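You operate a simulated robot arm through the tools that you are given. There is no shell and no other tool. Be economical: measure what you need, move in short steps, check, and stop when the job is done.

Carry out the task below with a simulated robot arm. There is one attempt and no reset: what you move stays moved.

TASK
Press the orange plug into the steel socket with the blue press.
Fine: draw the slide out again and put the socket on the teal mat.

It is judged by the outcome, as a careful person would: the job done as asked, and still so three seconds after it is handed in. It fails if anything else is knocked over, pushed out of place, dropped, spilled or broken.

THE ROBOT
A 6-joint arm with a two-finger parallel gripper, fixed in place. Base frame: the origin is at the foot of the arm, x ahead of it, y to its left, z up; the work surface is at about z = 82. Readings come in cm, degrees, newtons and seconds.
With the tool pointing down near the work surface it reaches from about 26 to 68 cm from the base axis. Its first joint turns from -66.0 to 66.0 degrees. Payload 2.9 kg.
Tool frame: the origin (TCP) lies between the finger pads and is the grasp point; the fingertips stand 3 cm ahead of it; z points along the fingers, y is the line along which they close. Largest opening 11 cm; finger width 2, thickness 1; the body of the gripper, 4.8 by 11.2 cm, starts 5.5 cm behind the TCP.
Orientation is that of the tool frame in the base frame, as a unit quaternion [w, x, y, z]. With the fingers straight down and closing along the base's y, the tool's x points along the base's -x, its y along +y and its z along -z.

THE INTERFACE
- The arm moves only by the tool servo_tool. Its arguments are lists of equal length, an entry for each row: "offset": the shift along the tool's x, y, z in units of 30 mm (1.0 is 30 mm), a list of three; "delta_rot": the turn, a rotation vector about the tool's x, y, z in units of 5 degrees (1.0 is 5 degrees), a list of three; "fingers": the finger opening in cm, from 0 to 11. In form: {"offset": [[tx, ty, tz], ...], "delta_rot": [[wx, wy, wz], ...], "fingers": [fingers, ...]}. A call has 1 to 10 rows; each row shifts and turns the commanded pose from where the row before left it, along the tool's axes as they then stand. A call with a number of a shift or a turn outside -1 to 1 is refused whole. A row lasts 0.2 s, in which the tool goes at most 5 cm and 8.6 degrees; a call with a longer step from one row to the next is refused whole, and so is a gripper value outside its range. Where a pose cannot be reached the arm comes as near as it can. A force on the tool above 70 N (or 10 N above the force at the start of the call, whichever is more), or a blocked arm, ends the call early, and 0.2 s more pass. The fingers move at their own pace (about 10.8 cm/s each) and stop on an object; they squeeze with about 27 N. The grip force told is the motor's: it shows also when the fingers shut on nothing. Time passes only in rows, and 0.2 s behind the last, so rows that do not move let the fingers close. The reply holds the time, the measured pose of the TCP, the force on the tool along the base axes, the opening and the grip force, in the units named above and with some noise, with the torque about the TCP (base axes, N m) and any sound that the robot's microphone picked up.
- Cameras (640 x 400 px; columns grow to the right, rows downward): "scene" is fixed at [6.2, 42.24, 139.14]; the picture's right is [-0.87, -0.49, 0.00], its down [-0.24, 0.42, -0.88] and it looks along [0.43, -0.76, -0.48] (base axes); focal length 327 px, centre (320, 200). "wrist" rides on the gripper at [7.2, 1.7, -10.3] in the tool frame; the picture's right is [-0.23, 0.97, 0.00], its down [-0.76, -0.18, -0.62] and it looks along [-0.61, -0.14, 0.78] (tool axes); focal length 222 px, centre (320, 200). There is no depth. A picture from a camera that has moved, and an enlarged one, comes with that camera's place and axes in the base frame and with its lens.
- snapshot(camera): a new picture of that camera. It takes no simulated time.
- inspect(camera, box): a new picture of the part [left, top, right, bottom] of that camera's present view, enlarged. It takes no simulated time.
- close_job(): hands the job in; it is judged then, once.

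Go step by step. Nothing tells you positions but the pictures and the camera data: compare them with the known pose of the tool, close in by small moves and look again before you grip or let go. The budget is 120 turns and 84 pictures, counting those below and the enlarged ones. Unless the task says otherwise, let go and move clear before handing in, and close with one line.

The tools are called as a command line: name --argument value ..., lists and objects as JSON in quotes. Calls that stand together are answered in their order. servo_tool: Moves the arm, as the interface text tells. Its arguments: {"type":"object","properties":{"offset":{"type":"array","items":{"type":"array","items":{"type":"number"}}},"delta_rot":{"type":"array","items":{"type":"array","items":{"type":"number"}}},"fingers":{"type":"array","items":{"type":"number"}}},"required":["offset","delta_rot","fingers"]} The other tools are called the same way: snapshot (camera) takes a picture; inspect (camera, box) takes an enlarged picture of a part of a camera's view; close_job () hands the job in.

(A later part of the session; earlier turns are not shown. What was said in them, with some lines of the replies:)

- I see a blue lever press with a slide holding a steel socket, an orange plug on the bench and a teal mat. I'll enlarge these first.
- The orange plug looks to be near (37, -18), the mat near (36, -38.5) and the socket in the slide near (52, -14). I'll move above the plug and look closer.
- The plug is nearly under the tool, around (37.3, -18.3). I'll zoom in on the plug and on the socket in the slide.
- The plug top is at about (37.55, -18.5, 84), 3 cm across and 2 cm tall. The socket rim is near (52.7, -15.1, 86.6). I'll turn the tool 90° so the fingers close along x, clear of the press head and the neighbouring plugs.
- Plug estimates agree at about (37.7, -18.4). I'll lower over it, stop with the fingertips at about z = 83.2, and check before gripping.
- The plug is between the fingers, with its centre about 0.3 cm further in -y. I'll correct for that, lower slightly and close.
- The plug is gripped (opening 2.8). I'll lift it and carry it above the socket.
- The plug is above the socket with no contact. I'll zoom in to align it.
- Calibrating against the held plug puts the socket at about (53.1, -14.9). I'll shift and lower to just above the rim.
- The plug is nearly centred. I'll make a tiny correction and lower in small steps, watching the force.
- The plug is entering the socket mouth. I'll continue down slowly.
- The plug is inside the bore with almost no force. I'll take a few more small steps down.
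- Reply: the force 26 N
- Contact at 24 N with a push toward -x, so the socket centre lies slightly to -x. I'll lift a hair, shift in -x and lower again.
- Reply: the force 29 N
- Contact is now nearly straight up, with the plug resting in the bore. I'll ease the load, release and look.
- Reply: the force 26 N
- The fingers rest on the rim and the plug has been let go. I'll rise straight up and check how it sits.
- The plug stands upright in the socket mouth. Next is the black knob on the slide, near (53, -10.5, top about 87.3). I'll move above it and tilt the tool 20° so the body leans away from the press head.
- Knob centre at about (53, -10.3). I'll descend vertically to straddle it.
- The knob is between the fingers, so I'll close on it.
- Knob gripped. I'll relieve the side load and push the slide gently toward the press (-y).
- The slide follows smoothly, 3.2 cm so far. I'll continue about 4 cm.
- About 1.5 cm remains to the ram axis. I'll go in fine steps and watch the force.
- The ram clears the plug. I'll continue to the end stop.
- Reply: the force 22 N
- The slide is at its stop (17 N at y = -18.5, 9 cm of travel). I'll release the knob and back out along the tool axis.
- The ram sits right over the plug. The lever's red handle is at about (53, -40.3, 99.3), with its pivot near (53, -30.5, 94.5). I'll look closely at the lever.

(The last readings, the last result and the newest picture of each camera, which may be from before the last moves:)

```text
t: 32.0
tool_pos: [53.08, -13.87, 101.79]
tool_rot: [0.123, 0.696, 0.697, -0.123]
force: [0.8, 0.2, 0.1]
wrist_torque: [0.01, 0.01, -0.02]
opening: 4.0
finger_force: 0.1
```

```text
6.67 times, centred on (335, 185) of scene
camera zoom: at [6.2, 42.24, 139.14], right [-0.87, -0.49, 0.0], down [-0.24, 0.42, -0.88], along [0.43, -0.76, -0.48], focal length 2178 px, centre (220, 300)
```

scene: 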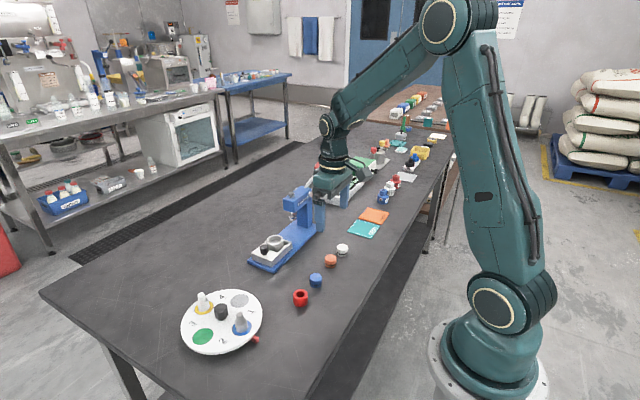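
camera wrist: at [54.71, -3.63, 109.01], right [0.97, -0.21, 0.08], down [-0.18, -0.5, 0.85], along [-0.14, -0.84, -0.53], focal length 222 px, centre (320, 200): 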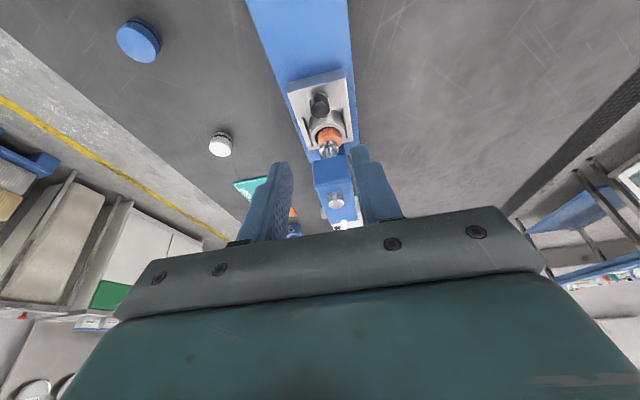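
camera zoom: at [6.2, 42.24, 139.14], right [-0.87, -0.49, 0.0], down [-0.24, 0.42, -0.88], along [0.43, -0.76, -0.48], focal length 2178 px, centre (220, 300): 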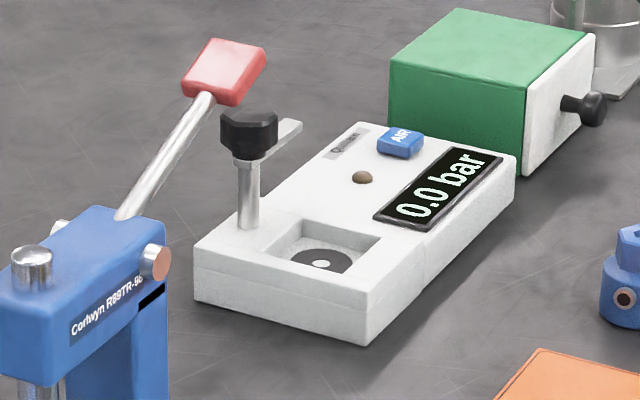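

The lever runs back (-y) and up from the head. I'll close the fingers, rise and go above the red handle, keeping the tilt since it helps reach.

servo_tool --offset '[[-0.297, 0, -0.815], [-0.297, 0, -0.815], [-0.874, 0, 0.318], [-0.874, 0, 0.318], [-0.874, 0, 0.318], [-0.874, 0, 0.318], [-0.874, 0, 0.318], [-0.874, 0, 0.318], [-0.874, 0, 0.318], [0, 0, 0]]' --delta_rot '[[0, 0, 0], [0, 0, 0], [0, 0, 0], [0, 0, 0], [0, 0, 0], [0, 0, 0], [0, 0, 0], [0, 0, 0], [0, 0, 0], [0, 0, 0]]' --fingers '[0, 0, 0, 0, 0, 0, 0, 0, 0, 0]'

snapshot --camera "wrist"

inspect --camera "scene" --box '[240, 100, 400, 240]'

```text
t: 34.2
tool_pos: [52.96, -33.62, 106.98]
tool_rot: [0.123, 0.696, 0.697, -0.122]
force: [0.2, -0.2, -0.5]
wrist_torque: [-0.01, -0.04, -0.03]
opening: 0.01
finger_force: 27.2
```

```text
43 pictures are left
camera wrist: at [54.72, -23.25, 114.28], right [0.97, -0.21, 0.08], down [-0.18, -0.5, 0.85], along [-0.14, -0.84, -0.53], focal length 222 px, centre (320, 200)
```

wrist: 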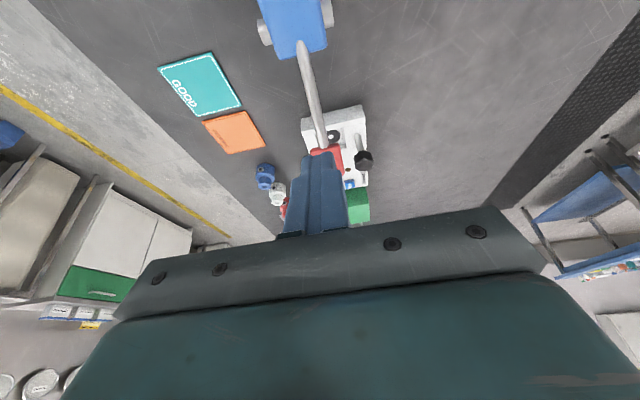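

```text
2.86 times, centred on (320, 170) of scene
camera zoom: at [6.21, 42.23, 139.14], right [-0.87, -0.49, 0.0], down [-0.24, 0.42, -0.88], along [0.43, -0.76, -0.48], focal length 933 px, centre (320, 286)
```

zoom: 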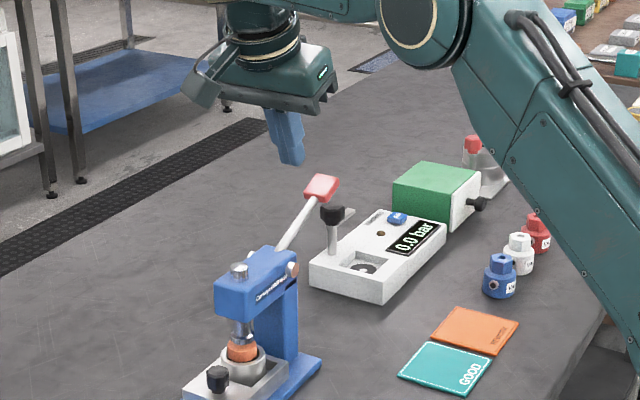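

The lever lies along x ≈ 53 with the handle centred near y = -40. I'll move the closed fingertips just above it.

servo_tool --offset '[[-0.846, 0, 0.308], [-0.846, 0, 0.308], [0.22, 0, 0.6], [0, 0, 0]]' --delta_rot '[[0, 0, 0], [0, 0, 0], [0, 0, 0], [0, 0, 0]]' --fingers '[0, 0, 0, 0]'

inspect --camera "scene" --box '[280, 130, 360, 210]'

inspect --camera "wrist" --box '[260, 60, 400, 220]'

```text
t: 35.2
tool_pos: [52.93, -36.76, 104.79]
tool_rot: [0.123, 0.696, 0.697, -0.123]
force: [0.3, -0.2, 0.0]
wrist_torque: [0.02, 0.02, -0.04]
opening: 0.0
finger_force: 26.6
out of reach, approached as far as the arm can: row 2
```

```text
5.00 times, centred on (320, 170) of scene
camera zoom: at [6.2, 42.24, 139.14], right [-0.87, -0.49, 0.0], down [-0.24, 0.42, -0.88], along [0.43, -0.76, -0.48], focal length 1633 px, centre (320, 350)
```

zoom: 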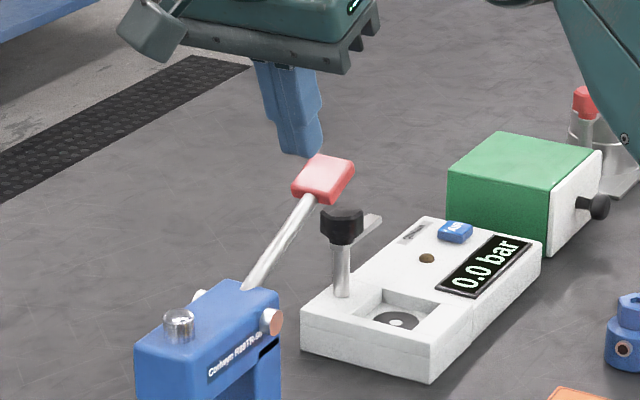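

```text
2.50 times, centred on (330, 140) of wrist
camera zoom: at [54.65, -26.48, 112.11], right [0.97, -0.21, 0.08], down [-0.18, -0.5, 0.85], along [-0.14, -0.84, -0.53], focal length 555 px, centre (295, 350)
```

zoom: 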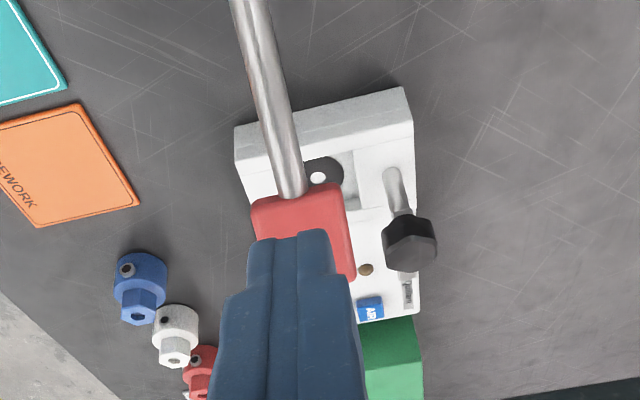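

The arm is at its reach limit up here, and the tips are at about y = -37.8. I'll lower a little while moving out to reach the handle's near part.

servo_tool --offset '[[-0.074, 0, 0.33], [-0.15, 0, 0.1], [0, 0, 0]]' --delta_rot '[[0, 0, 0], [0, 0, 0], [0, 0, 0]]' --fingers '[0, 0, 0]'

inspect --camera "wrist" --box '[260, 60, 400, 220]'

```text
t: 36.0
tool_pos: [52.94, -37.84, 103.95]
tool_rot: [0.122, 0.696, 0.697, -0.123]
force: [0.4, -0.4, -0.5]
wrist_torque: [0.0, 0.01, 0.01]
opening: 0.0
finger_force: 26.7
```

```text
2.50 times, centred on (330, 140) of wrist
camera zoom: at [54.68, -27.48, 111.15], right [0.97, -0.21, 0.08], down [-0.18, -0.5, 0.85], along [-0.14, -0.84, -0.53], focal length 555 px, centre (295, 350)
```

zoom: 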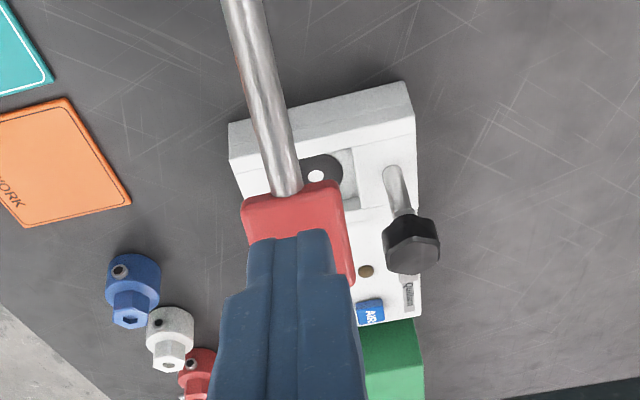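

The tips are over the handle. I'll press straight down and watch for contact.

servo_tool --offset '[[0.0456, 0, 0.125], [0.0456, 0, 0.125], [0.0456, 0, 0.125], [0.0456, 0, 0.125], [0.0456, 0, 0.125], [0, 0, 0]]' --delta_rot '[[0, 0, 0], [0, 0, 0], [0, 0, 0], [0, 0, 0], [0, 0, 0], [0, 0, 0]]' --fingers '[0, 0, 0, 0, 0, 0]'

inspect --camera "scene" --box '[255, 140, 355, 250]'

```text
t: 37.4
tool_pos: [53.01, -37.84, 101.94]
tool_rot: [0.123, 0.696, 0.697, -0.123]
force: [-0.4, -0.2, 0.8]
wrist_torque: [-0.02, 0.0, -0.01]
opening: 0.0
finger_force: 27.2
```

```text
3.64 times, centred on (305, 195) of scene
camera zoom: at [6.2, 42.24, 139.14], right [-0.87, -0.49, 0.0], down [-0.24, 0.42, -0.88], along [0.43, -0.76, -0.48], focal length 1188 px, centre (374, 218)
```

zoom: 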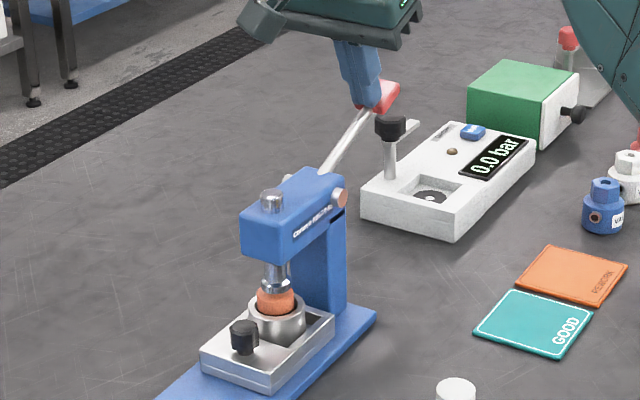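

No contact force yet, so I'll keep pressing down in small steps.

servo_tool --offset '[[0.0342, 0, 0.094], [0.0342, 0, 0.094], [0.0342, 0, 0.094], [0.0342, 0, 0.094], [0.0342, 0, 0.094], [0, 0, 0]]' --delta_rot '[[0, 0, 0], [0, 0, 0], [0, 0, 0], [0, 0, 0], [0, 0, 0], [0, 0, 0]]' --fingers '[0, 0, 0, 0, 0, 0]'

inspect --camera "scene" --box '[255, 140, 355, 250]'

```text
t: 38.8
tool_pos: [53.0, -37.71, 100.4]
tool_rot: [0.123, 0.697, 0.696, -0.124]
force: [-0.5, 0.4, 1.1]
wrist_torque: [-0.03, -0.02, 0.01]
opening: 0.0
finger_force: 27.3
```

```text
3.64 times, centred on (305, 195) of scene
camera zoom: at [6.2, 42.24, 139.14], right [-0.87, -0.49, 0.0], down [-0.24, 0.42, -0.88], along [0.43, -0.76, -0.48], focal length 1188 px, centre (374, 218)
```

zoom: 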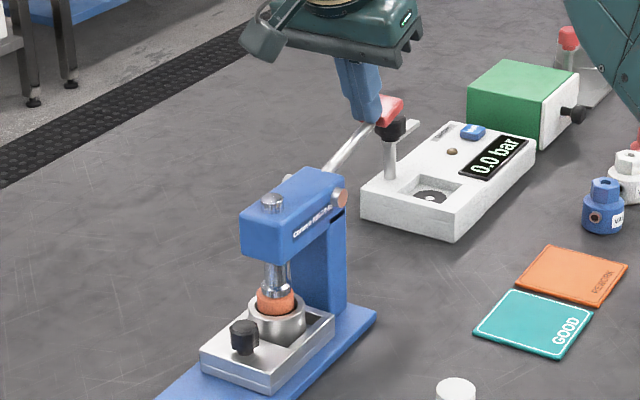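

The lever moves down with little force, and the ram is descending. I'll continue.

servo_tool --offset '[[0.0342, 0, 0.094], [0.0342, 0, 0.094], [0.0342, 0, 0.094], [0.0342, 0, 0.094], [0.0342, 0, 0.094], [0.0342, 0, 0.094], [0.0342, 0, 0.094], [0.0342, 0, 0.094], [0, 0, 0]]' --delta_rot '[[0, 0, 0], [0, 0, 0], [0, 0, 0], [0, 0, 0], [0, 0, 0], [0, 0, 0], [0, 0, 0], [0, 0, 0], [0, 0, 0]]' --fingers '[0, 0, 0, 0, 0, 0, 0, 0, 0]'

inspect --camera "scene" --box '[255, 140, 355, 250]'

```text
t: 40.8
tool_pos: [52.94, -37.76, 98.03]
tool_rot: [0.121, 0.696, 0.697, -0.123]
force: [0.1, -2.7, 5.5]
wrist_torque: [-0.08, -0.03, 0.01]
opening: 0.02
finger_force: 27.1
```

```text
3.64 times, centred on (305, 195) of scene
camera zoom: at [6.2, 42.23, 139.14], right [-0.87, -0.49, 0.0], down [-0.24, 0.42, -0.88], along [0.43, -0.76, -0.48], focal length 1188 px, centre (374, 218)
```

zoom: 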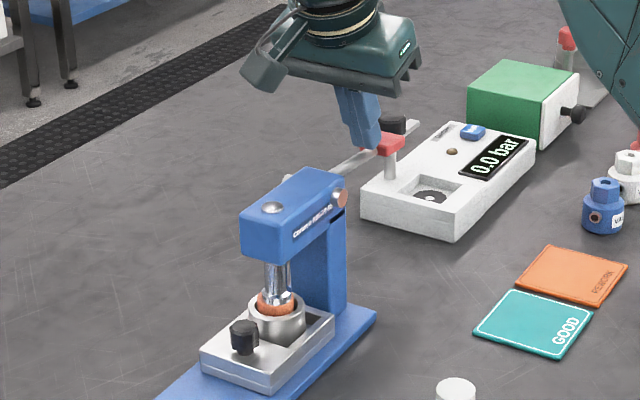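

The ram has reached the plug and it is going in (5.5 N). I'll keep pressing.

servo_tool --offset '[[0.0342, 0, 0.094], [0.0342, 0, 0.094], [0.0342, 0, 0.094], [0.0342, 0, 0.094], [0.0342, 0, 0.094], [0.0342, 0, 0.094], [0, 0, 0]]' --delta_rot '[[0, 0, 0], [0, 0, 0], [0, 0, 0], [0, 0, 0], [0, 0, 0], [0, 0, 0], [0, 0, 0]]' --fingers '[0, 0, 0, 0, 0, 0, 0]'

inspect --camera "scene" --box '[255, 140, 355, 250]'

```text
t: 42.4
tool_pos: [53.07, -37.93, 96.9]
tool_rot: [0.129, 0.697, 0.695, -0.122]
force: [-4.7, 3.8, 37.3]
wrist_torque: [0.05, 0.22, -0.21]
opening: 0.02
finger_force: 27.0
```

```text
3.64 times, centred on (305, 195) of scene
camera zoom: at [6.13, 42.29, 139.13], right [-0.87, -0.49, 0.0], down [-0.24, 0.42, -0.88], along [0.43, -0.76, -0.48], focal length 1188 px, centre (374, 218)
```

zoom: 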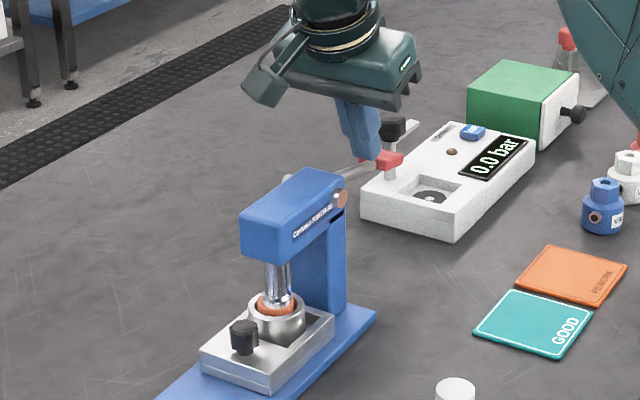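

Force has climbed to 37 N. I'll look at the plug before pressing further.

inspect --camera "scene" --box '[305, 205, 345, 245]'

inspect --camera "scene" --box '[310, 205, 350, 235]'

```text
10.00 times, centred on (325, 225) of scene
camera zoom: at [6.13, 42.29, 139.13], right [-0.87, -0.49, 0.0], down [-0.24, 0.42, -0.88], along [0.43, -0.76, -0.48], focal length 3266 px, centre (270, -50)
```

zoom: 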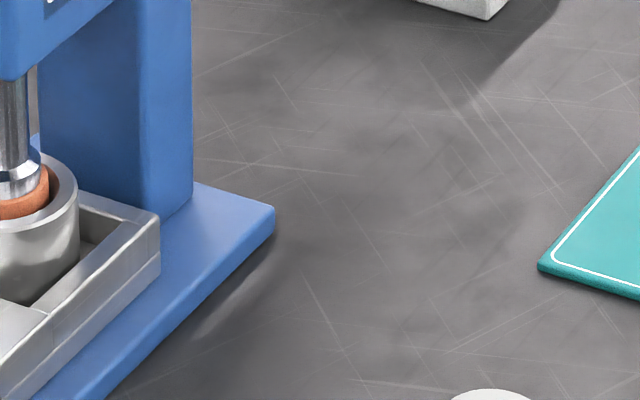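

```text
13.33 times, centred on (330, 220) of scene
camera zoom: at [6.13, 42.29, 139.13], right [-0.87, -0.49, 0.0], down [-0.24, 0.42, -0.88], along [0.43, -0.76, -0.48], focal length 4355 px, centre (187, -67)
```

zoom: 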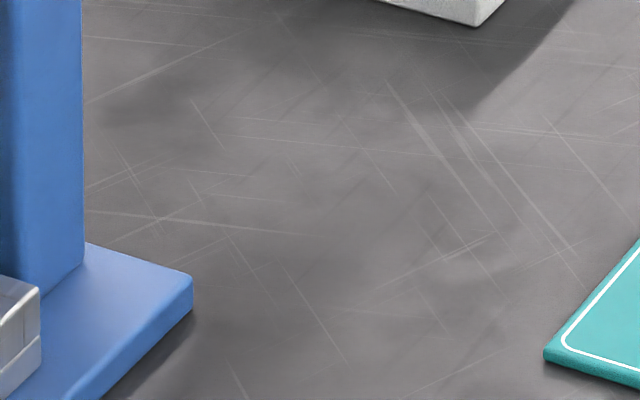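

inspect --camera "scene" --box '[273, 205, 313, 240]'

```text
11.43 times, centred on (293, 222) of scene
camera zoom: at [6.13, 42.29, 139.13], right [-0.87, -0.49, 0.0], down [-0.24, 0.42, -0.88], along [0.43, -0.76, -0.48], focal length 3733 px, centre (629, -57)
```

zoom: 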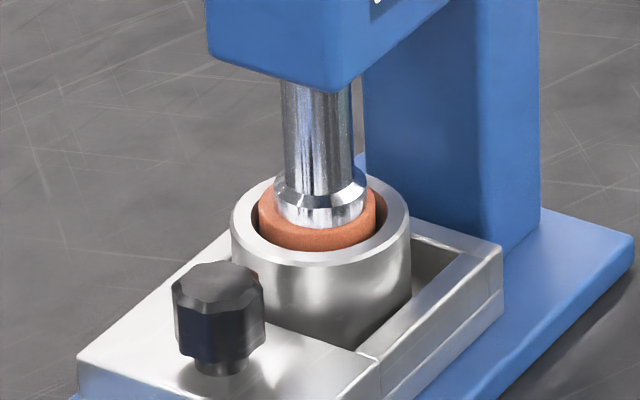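

The plug is most of the way in but still proud of the rim. I'll press on.

servo_tool --offset '[[0.0342, 0, 0.094], [0.0342, 0, 0.094], [0.0342, 0, 0.094], [0.0342, 0, 0.094], [0, 0, 0]]' --delta_rot '[[0, 0, 0], [0, 0, 0], [0, 0, 0], [0, 0, 0], [0, 0, 0]]' --fingers '[0, 0, 0, 0, 0]'

inspect --camera "scene" --box '[273, 205, 313, 240]'

```text
t: 43.4
tool_pos: [53.34, -38.1, 96.78]
tool_rot: [0.139, 0.698, 0.692, -0.12]
force: [3.2, -2.9, 7.2]
wrist_torque: [-0.04, -0.06, 0.09]
opening: 0.0
finger_force: 26.6
stopped in row 4: the force on the tool passed its limit at 72 N (the readings are from after the stop); the commanded pose is now the measured one
```

```text
11.43 times, centred on (293, 222) of scene
camera zoom: at [6.2, 42.24, 139.14], right [-0.87, -0.49, 0.0], down [-0.24, 0.42, -0.88], along [0.43, -0.76, -0.48], focal length 3733 px, centre (629, -57)
```

zoom: 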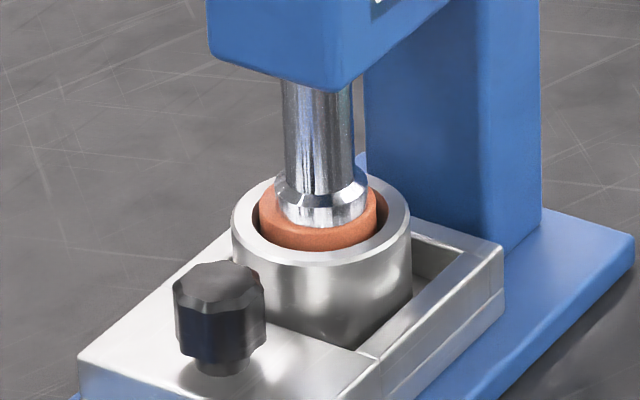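

It's stiff at 72 N, with no further movement of the plug. I'll press and hold once more just under the limit to confirm it has bottomed.

servo_tool --offset '[[0.0342, 0, 0.094], [0.0342, 0, 0.094], [0.0342, 0, 0.094], [0.0342, 0, 0.094], [0.0171, 0, 0.047], [0, 0, 0], [0, 0, 0], [0, 0, 0]]' --delta_rot '[[0, 0, 0], [0, 0, 0], [0, 0, 0], [0, 0, 0], [0, 0, 0], [0, 0, 0], [0, 0, 0], [0, 0, 0]]' --fingers '[0, 0, 0, 0, 0, 0, 0, 0]'

inspect --camera "scene" --box '[270, 165, 350, 240]'

```text
t: 45.2
tool_pos: [53.51, -38.33, 96.61]
tool_rot: [0.148, 0.699, 0.689, -0.117]
force: [-9.1, -2.6, 55.7]
wrist_torque: [-0.27, 0.56, -0.03]
opening: 0.0
finger_force: 26.6
```

```text
5.33 times, centred on (310, 202) of scene
camera zoom: at [6.09, 42.3, 139.13], right [-0.87, -0.49, 0.0], down [-0.24, 0.42, -0.88], along [0.43, -0.76, -0.48], focal length 1742 px, centre (373, 187)
```

zoom: 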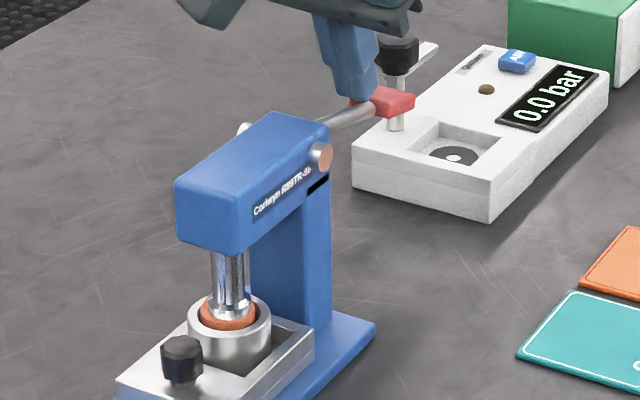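

Held at 56 N with no more movement, so it is bottomed. I'll raise the tool and see whether the lever returns by itself.

servo_tool --offset '[[-0.05, 0, -0.14], [-0.1, 0, -0.28], [-0.1, 0, -0.28], [-0.1, 0, -0.28], [-0.1, 0, -0.28], [-0.1, 0, -0.28], [-0.1, 0, -0.28], [-0.1, 0, -0.28], [0, 0, 0]]' --delta_rot '[[0, 0, 0], [0, 0, 0], [0, 0, 0], [0, 0, 0], [0, 0, 0], [0, 0, 0], [0, 0, 0], [0, 0, 0], [0, 0, 0]]' --fingers '[0, 0, 0, 0, 0, 0, 0, 0, 0]'

inspect --camera "scene" --box '[260, 150, 360, 245]'

```text
t: 47.2
tool_pos: [53.14, -38.06, 102.07]
tool_rot: [0.137, 0.699, 0.692, -0.12]
force: [-0.3, 0.1, 1.1]
wrist_torque: [0.01, -0.01, -0.04]
opening: 0.0
finger_force: 27.1
```

```text
4.21 times, centred on (310, 198) of scene
camera zoom: at [6.2, 42.24, 139.14], right [-0.87, -0.49, 0.0], down [-0.24, 0.42, -0.88], along [0.43, -0.76, -0.48], focal length 1375 px, centre (362, 210)
```

zoom: 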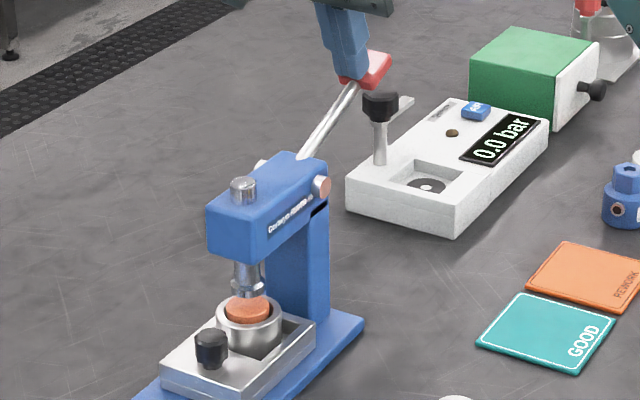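

The lever springs back and the ram has lifted. I'll check the plug up close.

servo_tool --offset '[[-0.2, 0, -0.56], [-0.2, 0, -0.56], [-0.2, 0, -0.56], [0, 0, 0]]' --delta_rot '[[0, 0, 0], [0, 0, 0], [0, 0, 0], [0, 0, 0]]' --fingers '[0, 0, 0, 0]'

inspect --camera "scene" --box '[273, 205, 313, 240]'

```text
t: 48.2
tool_pos: [52.93, -37.96, 107.23]
tool_rot: [0.137, 0.698, 0.692, -0.119]
force: [0.4, -1.0, -0.4]
wrist_torque: [0.01, -0.01, -0.01]
opening: 0.0
finger_force: 26.9
```

```text
11.43 times, centred on (293, 222) of scene
camera zoom: at [6.2, 42.24, 139.14], right [-0.87, -0.49, 0.0], down [-0.24, 0.42, -0.88], along [0.43, -0.76, -0.48], focal length 3733 px, centre (629, -57)
```

zoom: 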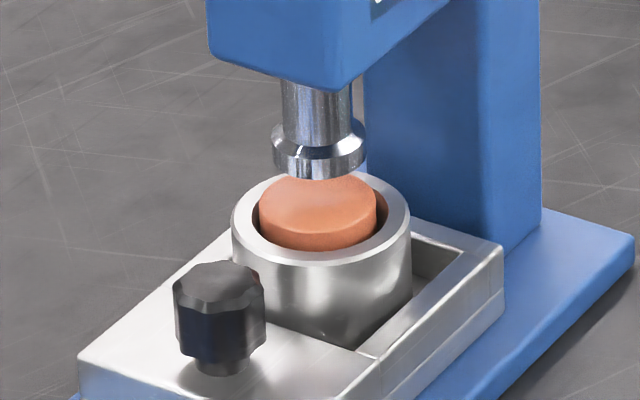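

The plug sits level and deep in the socket. Now back to the knob: I'll fix the small orientation drift and travel over the press toward +y.

servo_tool --offset '[[0, 0, 0], [0.839, 0, -0.305], [0.839, 0, -0.305], [0.839, 0, -0.305], [0.839, 0, -0.305], [0.839, 0, -0.305], [0.839, 0, -0.305], [0.839, 0, -0.305], [0.839, 0, -0.305], [0.839, 0, -0.305]]' --delta_rot '[[0.27, 0.16, -0.15], [0, 0, 0], [0, 0, 0], [0, 0, 0], [0, 0, 0], [0, 0, 0], [0, 0, 0], [0, 0, 0], [0, 0, 0], [0, 0, 0]]' --fingers '[0, 0, 0, 0, 0, 0, 0, 4, 4, 4]'

```text
t: 50.4
tool_pos: [53.11, -13.75, 107.34]
tool_rot: [0.12, 0.697, 0.696, -0.124]
force: [-0.3, -0.2, -0.3]
wrist_torque: [0.0, -0.02, 0.0]
opening: 4.0
finger_force: 0.1
```

Orientation is restored. I'll descend along the reverse of my exit path, stopping short of the knob.

servo_tool --offset '[[0.31, -0.02, 0.854], [0.31, -0.02, 0.854], [0, 0, 0.9], [0, 0, 0.9], [0, 0, 0.9], [0, 0, 0.9], [0, 0, 0]]' --delta_rot '[[0, 0, 0], [0, 0, 0], [0, 0, 0], [0, 0, 0], [0, 0, 0], [0, 0, 0], [0, 0, 0]]' --fingers '[4, 4, 4, 4, 4, 4, 4]'

inspect --camera "wrist" --box '[240, 60, 400, 220]'

```text
t: 52.0
tool_pos: [52.95, -17.4, 91.75]
tool_rot: [0.122, 0.697, 0.696, -0.124]
force: [-0.1, -1.4, -0.9]
wrist_torque: [-0.01, -0.03, 0.01]
opening: 4.02
finger_force: 0.0
```

```text
2.50 times, centred on (320, 140) of wrist
camera zoom: at [54.59, -7.05, 98.9], right [0.97, -0.21, 0.08], down [-0.18, -0.5, 0.85], along [-0.14, -0.84, -0.53], focal length 555 px, centre (320, 350)
```

zoom: 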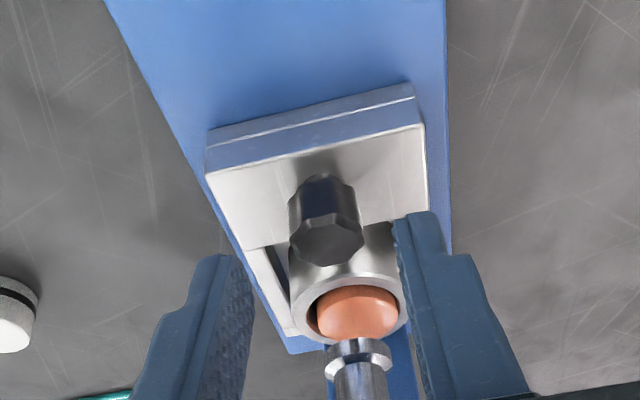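

Well aligned. I'll descend the remaining 3 cm and grip the knob.

servo_tool --offset '[[0, 0, 0.5], [0, 0, 0.53], [0, 0, 0], [0, 0, 0], [0, 0, 0], [0, 0, 0]]' --delta_rot '[[0, 0, 0], [0, 0, 0], [0, 0, 0], [0, 0, 0], [0, 0, 0], [0, 0, 0]]' --fingers '[4, 4, 4, 1.8, 1.8, 1.8]'

```text
t: 53.4
tool_pos: [53.03, -18.34, 88.82]
tool_rot: [0.123, 0.696, 0.697, -0.124]
force: [12.1, -1.1, -8.0]
wrist_torque: [-0.13, -0.78, 0.15]
opening: 2.16
finger_force: 45.6
```

Gripped. I'll draw the slide out smoothly along +y.

servo_tool --offset '[[0.06, 0, -0.022], [0.12, 0, -0.0437], [0.18, 0, -0.0655], [0.2, 0, -0.0728], [0.2, 0, -0.0728], [0.2, 0, -0.0728], [0.2, 0, -0.0728], [0.16, 0, -0.058], [0.08, 0, -0.029], [0, 0, 0]]' --delta_rot '[[0, 0, 0], [0, 0, 0], [0, 0, 0], [0, 0, 0], [0, 0, 0], [0, 0, 0], [0, 0, 0], [0, 0, 0], [0, 0, 0], [0, 0, 0]]' --fingers '[1.8, 1.8, 1.8, 1.8, 1.8, 1.8, 1.8, 1.8, 1.8, 1.8]'

servo_tool --offset '[[0.06, 0, -0.022], [0.12, 0, -0.0437], [0.18, 0, -0.0655], [0.2, 0, -0.0728], [0.2, 0, -0.0728], [0.2, 0, -0.0728], [0.16, 0, -0.058], [0.1, 0, -0.036], [0.06, 0, -0.022], [0, 0, 0]]' --delta_rot '[[0, 0, 0], [0, 0, 0], [0, 0, 0], [0, 0, 0], [0, 0, 0], [0, 0, 0], [0, 0, 0], [0, 0, 0], [0, 0, 0], [0, 0, 0]]' --fingers '[1.8, 1.8, 1.8, 1.8, 1.8, 1.8, 1.8, 1.8, 1.8, 1.8]'

inspect --camera "scene" --box '[230, 160, 350, 280]'

```text
t: 55.6
tool_pos: [53.1, -14.03, 88.84]
tool_rot: [0.123, 0.696, 0.697, -0.123]
force: [20.9, 0.2, -25.6]
wrist_torque: [0.06, -0.94, 0.17]
opening: 2.16
finger_force: 45.0
```

```text
t: 57.8
tool_pos: [53.0, -9.93, 88.86]
tool_rot: [0.122, 0.696, 0.697, -0.123]
force: [18.8, 0.9, -26.5]
wrist_torque: [0.18, -0.88, 0.16]
opening: 2.16
finger_force: 45.7
```

```text
3.33 times, centred on (290, 220) of scene
camera zoom: at [6.29, 42.23, 139.14], right [-0.87, -0.49, 0.0], down [-0.24, 0.42, -0.88], along [0.43, -0.76, -0.48], focal length 1089 px, centre (420, 133)
```

zoom: 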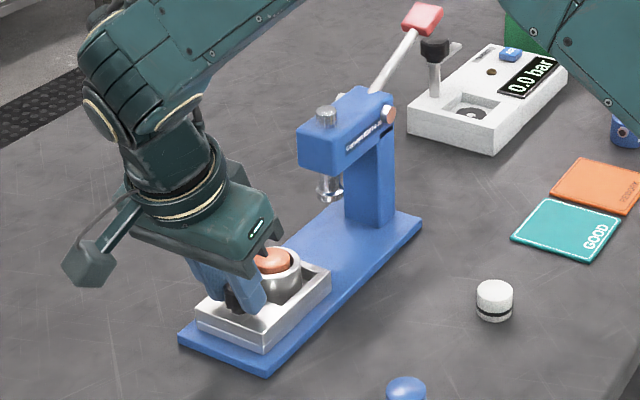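

Almost fully out. I'll go the last 0.45 cm to the original position, ease the vertical load, then release and back off.

servo_tool --offset '[[0.07, -0.03, 0.0], [0.07, -0.03, 0.0], [0, 0, 0], [0, 0, 0], [0, 0, 0], [0, 0, -0.5], [0, 0, -1], [0, 0, -1], [0, 0, -1], [0, 0, 0]]' --delta_rot '[[0, 0, 0], [0, 0, 0], [0, 0, 0], [0, 0, 0], [0, 0, 0], [0, 0, 0], [0, 0, 0], [0, 0, 0], [0, 0, 0], [0, 0, 0]]' --fingers '[1.8, 1.8, 1.8, 4, 4, 4, 4, 4, 4, 4]'

inspect --camera "wrist" --box '[240, 20, 420, 220]'

inspect --camera "scene" --box '[245, 205, 315, 270]'

```text
t: 60.0
tool_pos: [52.8, -6.13, 98.72]
tool_rot: [0.122, 0.697, 0.696, -0.124]
force: [-0.8, -0.3, 0.2]
wrist_torque: [-0.02, 0.03, -0.01]
opening: 3.99
finger_force: 0.1
```

```text
2.00 times, centred on (330, 120) of wrist
camera zoom: at [54.44, 4.38, 105.86], right [0.97, -0.21, 0.08], down [-0.18, -0.5, 0.85], along [-0.14, -0.84, -0.53], focal length 444 px, centre (300, 360)
```

zoom: 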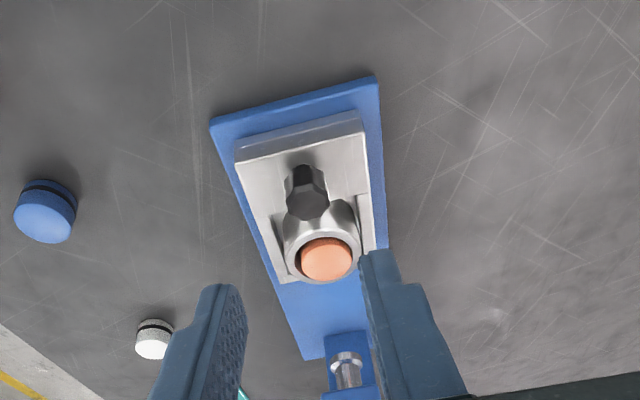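

```text
6.15 times, centred on (280, 238) of scene
camera zoom: at [6.2, 42.24, 139.14], right [-0.87, -0.49, 0.0], down [-0.24, 0.42, -0.88], along [0.43, -0.76, -0.48], focal length 2010 px, centre (566, -31)
```

zoom: 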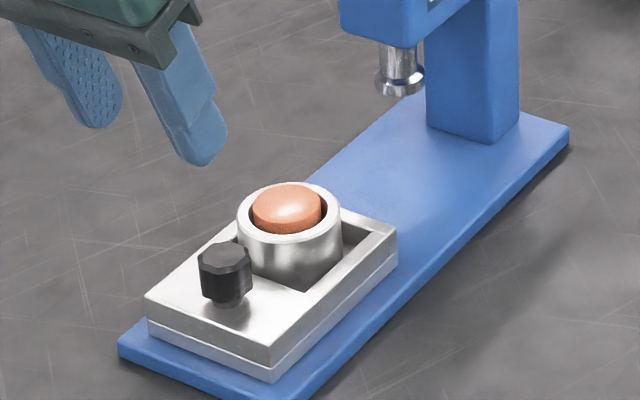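

The slide is out and the plug stays seated. I'll straighten the tool and move above the socket at about (53.1, -15.1).

servo_tool --offset '[[0, 0, 0], [0, 0, 0], [0, 0, 0], [0, 0, 0], [-0.745, 0.02, 0], [-0.745, 0.02, 0], [-0.745, 0.02, 0], [-0.745, 0.02, 0], [0, 0, 0.9], [0, 0, 0]]' --delta_rot '[[0, 1, 0], [0, 1, 0], [0, 1, 0], [0, 1, 0], [0, 0, 0], [0, 0, 0], [0, 0, 0], [0, 0, 0], [0, 0, 0], [0, 0, 0]]' --fingers '[6.5, 6.5, 6.5, 6.5, 6.5, 6.5, 6.5, 6.5, 6.5, 6.5]'

inspect --camera "wrist" --box '[240, 40, 400, 220]'

```text
t: 62.2
tool_pos: [52.91, -15.0, 95.93]
tool_rot: [0.0, 0.707, 0.707, 0.0]
force: [0.3, -0.3, -0.4]
wrist_torque: [-0.02, 0.02, 0.0]
opening: 6.51
finger_force: 0.1
```

```text
2.22 times, centred on (320, 130) of wrist
camera zoom: at [54.66, -7.71, 106.09], right [0.97, -0.23, 0.0], down [-0.18, -0.76, 0.62], along [-0.14, -0.61, -0.78], focal length 494 px, centre (320, 356)
```

zoom: 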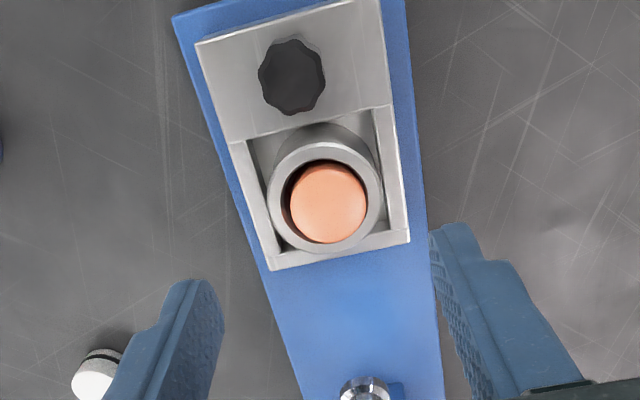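

Socket centre at about (53.2, -15.1). I'll descend around its upper part, above the slide's deck.

servo_tool --offset '[[-0.01, 0.04, 0.8], [-0.01, 0.04, 0.8], [0, 0, 0.6], [0, 0, 0.3], [0, 0, 0]]' --delta_rot '[[0, 0, 0], [0, 0, 0], [0, 0, 0], [0, 0, 0], [0, 0, 0]]' --fingers '[6, 6, 6, 6, 6]'

inspect --camera "scene" --box '[245, 205, 315, 270]'

inspect --camera "wrist" --box '[240, 60, 400, 220]'

```text
t: 63.4
tool_pos: [53.22, -15.08, 88.42]
tool_rot: [-0.001, 0.707, 0.707, 0.0]
force: [0.3, -1.3, 0.5]
wrist_torque: [0.02, -0.01, 0.03]
opening: 5.97
finger_force: 0.0
```

```text
6.15 times, centred on (280, 238) of scene
camera zoom: at [6.2, 42.24, 139.14], right [-0.87, -0.49, 0.0], down [-0.24, 0.42, -0.88], along [0.43, -0.76, -0.48], focal length 2010 px, centre (566, -31)
```

zoom: 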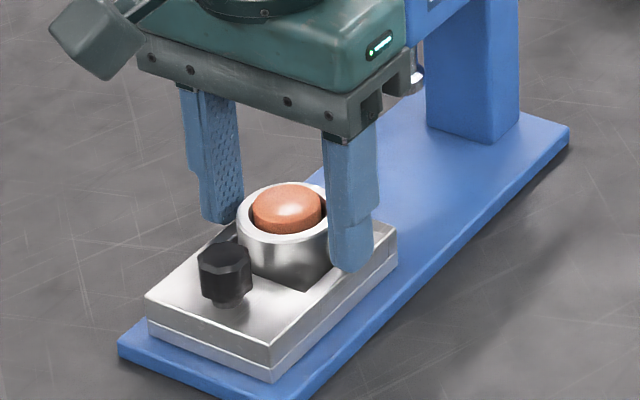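

```text
2.50 times, centred on (320, 140) of wrist
camera zoom: at [54.86, -7.71, 98.69], right [0.97, -0.23, 0.0], down [-0.18, -0.76, 0.62], along [-0.14, -0.61, -0.78], focal length 555 px, centre (320, 350)
```

zoom: 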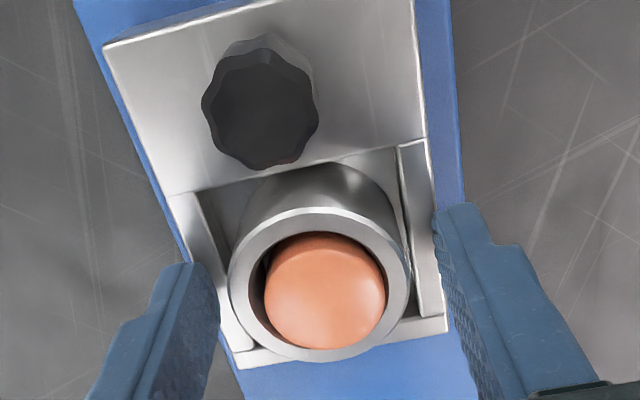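

Well positioned. I'll make a slight -x correction and close on the socket.

servo_tool --offset '[[0, -0.04, 0.05], [0, 0, 0], [0, 0, 0], [0, 0, 0], [0, 0, 0]]' --delta_rot '[[0, 0, 0], [0, 0, 0], [0, 0, 0], [0, 0, 0], [0, 0, 0]]' --fingers '[6, 4, 4, 4, 4]'

servo_tool --offset '[[0, 0, -0.2], [0, 0, -0.2], [0, 0, -0.3], [0, 0, 0]]' --delta_rot '[[0, 0, 0], [0, 0, 0], [0, 0, 0], [0, 0, 0]]' --fingers '[3.6, 3.6, 3.6, 3.6]'

inspect --camera "scene" --box '[245, 195, 325, 270]'

```text
t: 64.6
tool_pos: [53.08, -15.06, 88.28]
tool_rot: [0.0, 0.707, 0.707, -0.001]
force: [0.8, 0.8, 2.2]
wrist_torque: [0.03, -0.11, -0.01]
opening: 4.55
finger_force: 27.0
```

```text
t: 65.6
tool_pos: [52.99, -14.86, 90.46]
tool_rot: [0.0, 0.707, 0.707, -0.001]
force: [1.0, -0.1, -2.5]
wrist_torque: [0.02, 0.01, -0.01]
opening: 4.52
finger_force: 27.0
```

```text
5.33 times, centred on (285, 232) of scene
camera zoom: at [6.21, 42.23, 139.14], right [-0.87, -0.49, 0.0], down [-0.24, 0.42, -0.88], along [0.43, -0.76, -0.48], focal length 1742 px, centre (507, 27)
```

zoom: 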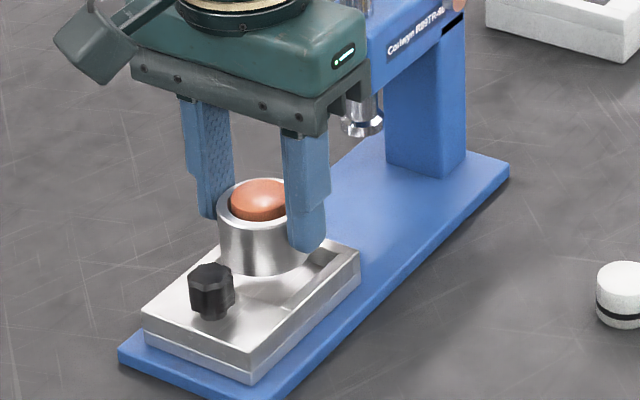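

The socket is held with the plug inside. I'll lift clear, then move toward the robot (-x), away from the press.

servo_tool --offset '[[0, 0, -0.7], [0, 0, -0.7], [0, 0, -0.7], [0, -0.4, 0], [0, -0.9, 0], [0, -0.9, 0], [0, -0.9, 0], [0, -0.9, 0], [0, -0.9, 0], [0, -0.7, 0]]' --delta_rot '[[0, 0, 0], [0, 0, 0], [0, 0, 0], [0, 0, 0], [0, 0, 0], [0, 0, 0], [0, 0, 0], [0, 0, 0], [0, 0, 0], [0, 0, 0]]' --fingers '[3.6, 3.6, 3.6, 3.6, 3.6, 3.6, 3.6, 3.6, 3.6, 3.6]'

servo_tool --offset '[[-0.5, 0, 0], [-0.9, 0, 0], [-0.9, 0, 0], [-0.9, 0, 0], [-0.9, 0, 0], [-0.9, 0, 0], [-0.9, 0, 0], [-0.9, 0, 0], [-0.9, 0, 0], [0, 0, 0]]' --delta_rot '[[0, 0, 0], [0, 0, 0], [0, 0, 0], [0, 0, 0], [0, 0, 0], [0, 0, 0], [0, 0, 0], [0, 0, 0], [0, 0, 0], [0, 0, 0]]' --fingers '[3.6, 3.6, 3.6, 3.6, 3.6, 3.6, 3.6, 3.6, 3.6, 3.6]'

snapshot --camera "wrist"

snapshot --camera "scene"

```text
t: 67.8
tool_pos: [36.34, -14.99, 96.68]
tool_rot: [0.0, 0.707, 0.707, -0.002]
force: [0.2, 0.7, -2.2]
wrist_torque: [0.01, -0.03, 0.04]
opening: 4.53
finger_force: 26.7
```

```text
t: 70.0
tool_pos: [36.29, -38.08, 96.77]
tool_rot: [-0.001, 0.707, 0.707, 0.0]
force: [-0.4, 0.0, -2.0]
wrist_torque: [-0.02, 0.0, -0.02]
opening: 4.52
finger_force: 26.9
```

```text
19 pictures are left
camera wrist: at [38.04, -30.81, 107.0], right [0.97, -0.23, 0.0], down [-0.18, -0.76, 0.62], along [-0.14, -0.61, -0.78], focal length 222 px, centre (320, 200)
```

wrist: 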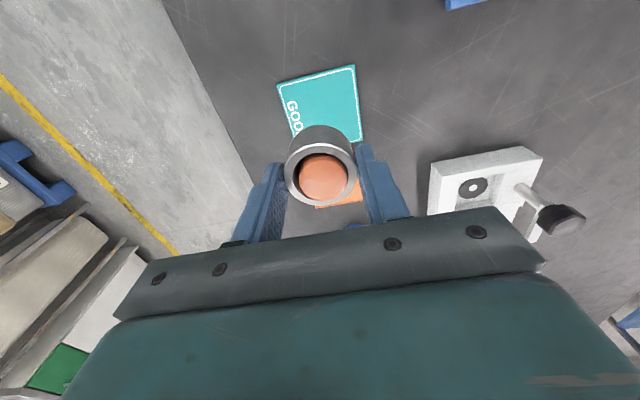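

```text
18 pictures are left
```

scene: 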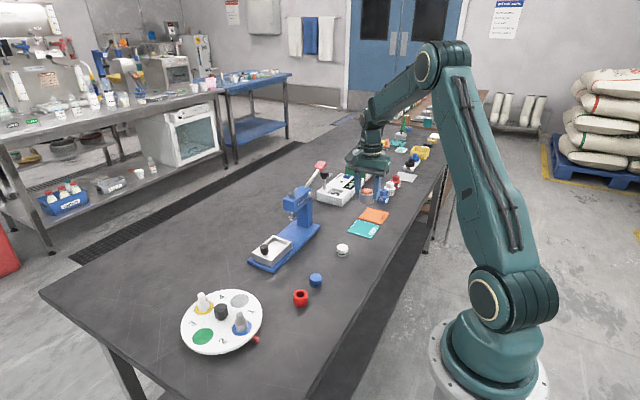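

The mat centre is at about (36.4, -38.3), right under the socket. I'll lower to just above it.

servo_tool --offset '[[-0.07, 0.02, 0.7], [0, 0, 0.8], [0, 0, 0.7], [0, 0, 0.4], [0, 0, 0]]' --delta_rot '[[0, 0, 0], [0, 0, 0], [0, 0, 0], [0, 0, 0], [0, 0, 0]]' --fingers '[3.6, 3.6, 3.6, 3.6, 3.6]'

inspect --camera "scene" --box '[330, 180, 410, 250]'

```text
t: 71.2
tool_pos: [36.33, -38.28, 88.97]
tool_rot: [0.001, 0.707, 0.707, -0.002]
force: [-0.4, -1.1, -2.2]
wrist_torque: [-0.01, -0.01, 0.0]
opening: 4.51
finger_force: 26.4
```

```text
5.71 times, centred on (370, 215) of scene
camera zoom: at [6.21, 42.23, 139.14], right [-0.87, -0.49, 0.0], down [-0.24, 0.42, -0.88], along [0.43, -0.76, -0.48], focal length 1866 px, centre (34, 114)
```

zoom: 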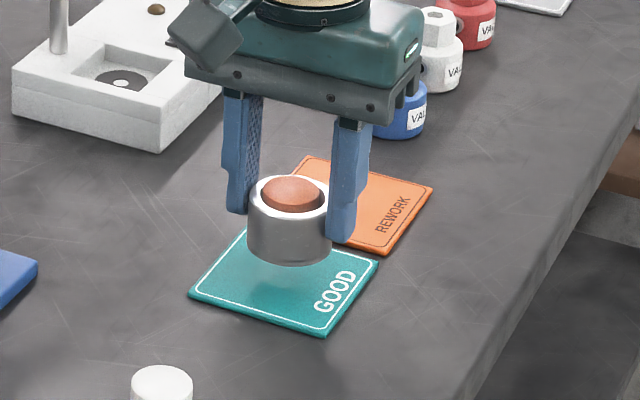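

Centred over the mat, with roughly 2 cm to go. I'll lower slowly.

servo_tool --offset '[[0, 0, 0.1], [0, 0, 0.1], [0, 0, 0.1], [0, 0, 0.08], [0, 0, 0]]' --delta_rot '[[0, 0, 0], [0, 0, 0], [0, 0, 0], [0, 0, 0], [0, 0, 0]]' --fingers '[3.6, 3.6, 3.6, 3.6, 3.6]'

servo_tool --offset '[[0, 0, 0.04], [0, 0, 0.04], [0, 0, 0.04], [0, 0, 0]]' --delta_rot '[[0, 0, 0], [0, 0, 0], [0, 0, 0], [0, 0, 0]]' --fingers '[3.6, 3.6, 3.6, 3.6]'

inspect --camera "scene" --box '[330, 180, 410, 250]'

```text
t: 72.4
tool_pos: [36.34, -38.25, 87.7]
tool_rot: [-0.001, 0.707, 0.707, -0.001]
force: [0.2, -0.1, -2.3]
wrist_torque: [-0.03, 0.01, -0.02]
opening: 4.52
finger_force: 26.6
```

```text
t: 73.4
tool_pos: [36.39, -38.23, 87.41]
tool_rot: [-0.001, 0.707, 0.707, -0.001]
force: [-0.6, 0.0, -2.2]
wrist_torque: [0.04, 0.0, 0.03]
opening: 4.55
finger_force: 26.9
```

```text
5.71 times, centred on (370, 215) of scene
camera zoom: at [6.21, 42.23, 139.14], right [-0.87, -0.49, 0.0], down [-0.24, 0.42, -0.88], along [0.43, -0.76, -0.48], focal length 1866 px, centre (34, 114)
```

zoom: 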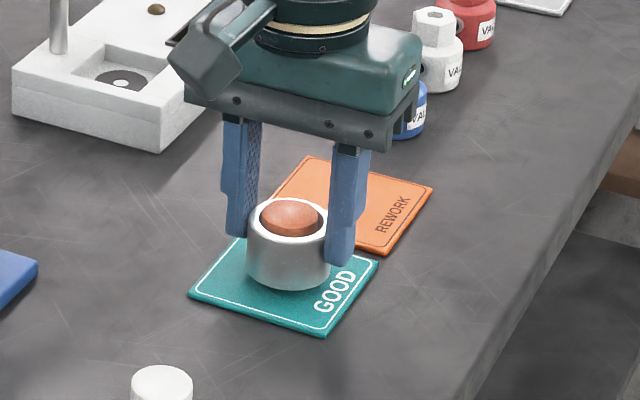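

Still hanging free, at -2.2 N. I'll continue to contact.

servo_tool --offset '[[0, 0, 0.04], [0, 0, 0.04], [0, 0, 0.04], [0, 0, 0]]' --delta_rot '[[0, 0, 0], [0, 0, 0], [0, 0, 0], [0, 0, 0]]' --fingers '[3.6, 3.6, 3.6, 3.6]'

```text
t: 74.4
tool_pos: [36.23, -38.29, 86.98]
tool_rot: [-0.002, 0.707, 0.707, -0.001]
force: [-0.5, -0.6, -1.9]
wrist_torque: [0.01, -0.01, 0.01]
opening: 4.53
finger_force: 27.1
```

servo_tool --offset '[[0, 0, 0.04], [0, 0, 0.04], [0, 0, 0.04], [0, 0, 0]]' --delta_rot '[[0, 0, 0], [0, 0, 0], [0, 0, 0], [0, 0, 0]]' --fingers '[3.6, 3.6, 3.6, 3.6]'

inspect --camera "scene" --box '[330, 180, 410, 250]'

```text
t: 75.4
tool_pos: [36.2, -38.21, 86.65]
tool_rot: [-0.001, 0.707, 0.707, 0.0]
force: [-1.1, -0.1, -0.9]
wrist_torque: [0.06, -0.03, 0.01]
opening: 4.54
finger_force: 27.1
```

```text
5.71 times, centred on (370, 215) of scene
camera zoom: at [6.2, 42.24, 139.14], right [-0.87, -0.49, 0.0], down [-0.24, 0.42, -0.88], along [0.43, -0.76, -0.48], focal length 1866 px, centre (34, 114)
```

zoom: 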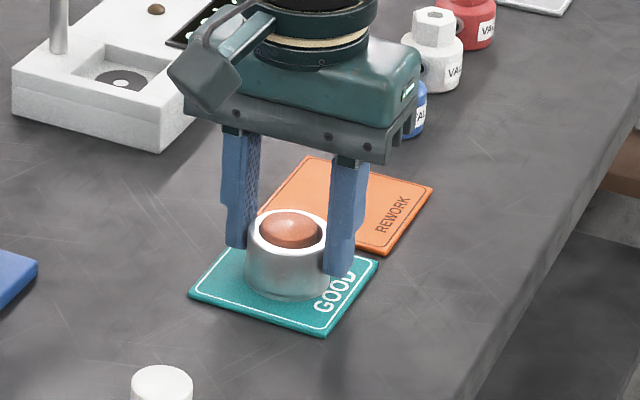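

It's just beginning to touch. One more tiny step.

servo_tool --offset '[[0, 0, 0.03], [0, 0, 0.03], [0, 0, 0]]' --delta_rot '[[0, 0, 0], [0, 0, 0], [0, 0, 0]]' --fingers '[3.6, 3.6, 3.6]'

```text
t: 76.2
tool_pos: [36.29, -38.35, 86.69]
tool_rot: [-0.001, 0.706, 0.708, -0.002]
force: [-6.8, 7.0, 20.8]
wrist_torque: [0.27, 0.05, 0.05]
opening: 4.55
finger_force: 27.0
```

Firm contact. I'll ease the load, open and rise clear.

servo_tool --offset '[[0, 0, -0.05], [0, 0, 0], [0, 0, 0], [0, 0, -0.3], [0, 0, -0.8], [0, 0, -1], [0, 0, -1], [0, 0, 0]]' --delta_rot '[[0, 0, 0], [0, 0, 0], [0, 0, 0], [0, 0, 0], [0, 0, 0], [0, 0, 0], [0, 0, 0], [0, 0, 0]]' --fingers '[3.6, 6, 6, 6, 6, 6, 6, 6]'

inspect --camera "scene" --box '[330, 180, 410, 250]'

snapshot --camera "scene"

```text
t: 78.0
tool_pos: [36.37, -38.24, 95.92]
tool_rot: [0.0, 0.707, 0.707, -0.001]
force: [0.6, -0.9, -0.2]
wrist_torque: [-0.01, -0.01, -0.02]
opening: 6.0
finger_force: 0.3
```

```text
5.71 times, centred on (370, 215) of scene
camera zoom: at [6.2, 42.24, 139.14], right [-0.87, -0.49, 0.0], down [-0.24, 0.42, -0.88], along [0.43, -0.76, -0.48], focal length 1866 px, centre (34, 114)
```

zoom: 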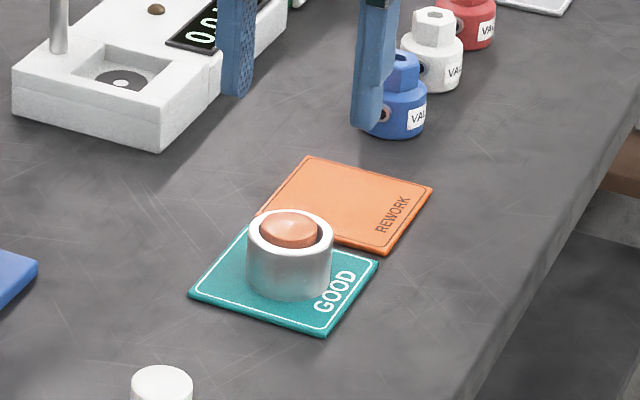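

```text
13 pictures are left
```

scene: 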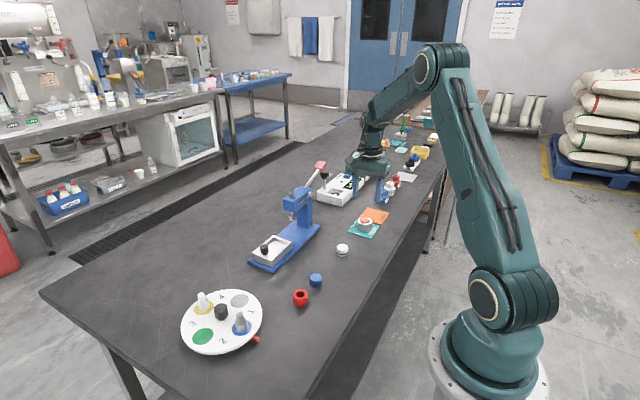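

The socket with the seated plug stands on the teal mat, the slide is out, and nothing else has moved, so I'm handing in.

close_job

```text
The job is handed in.
```

The orange plug is pressed into the steel socket with the blue press, the slide is drawn back out, and the socket is standing on the teal mat.
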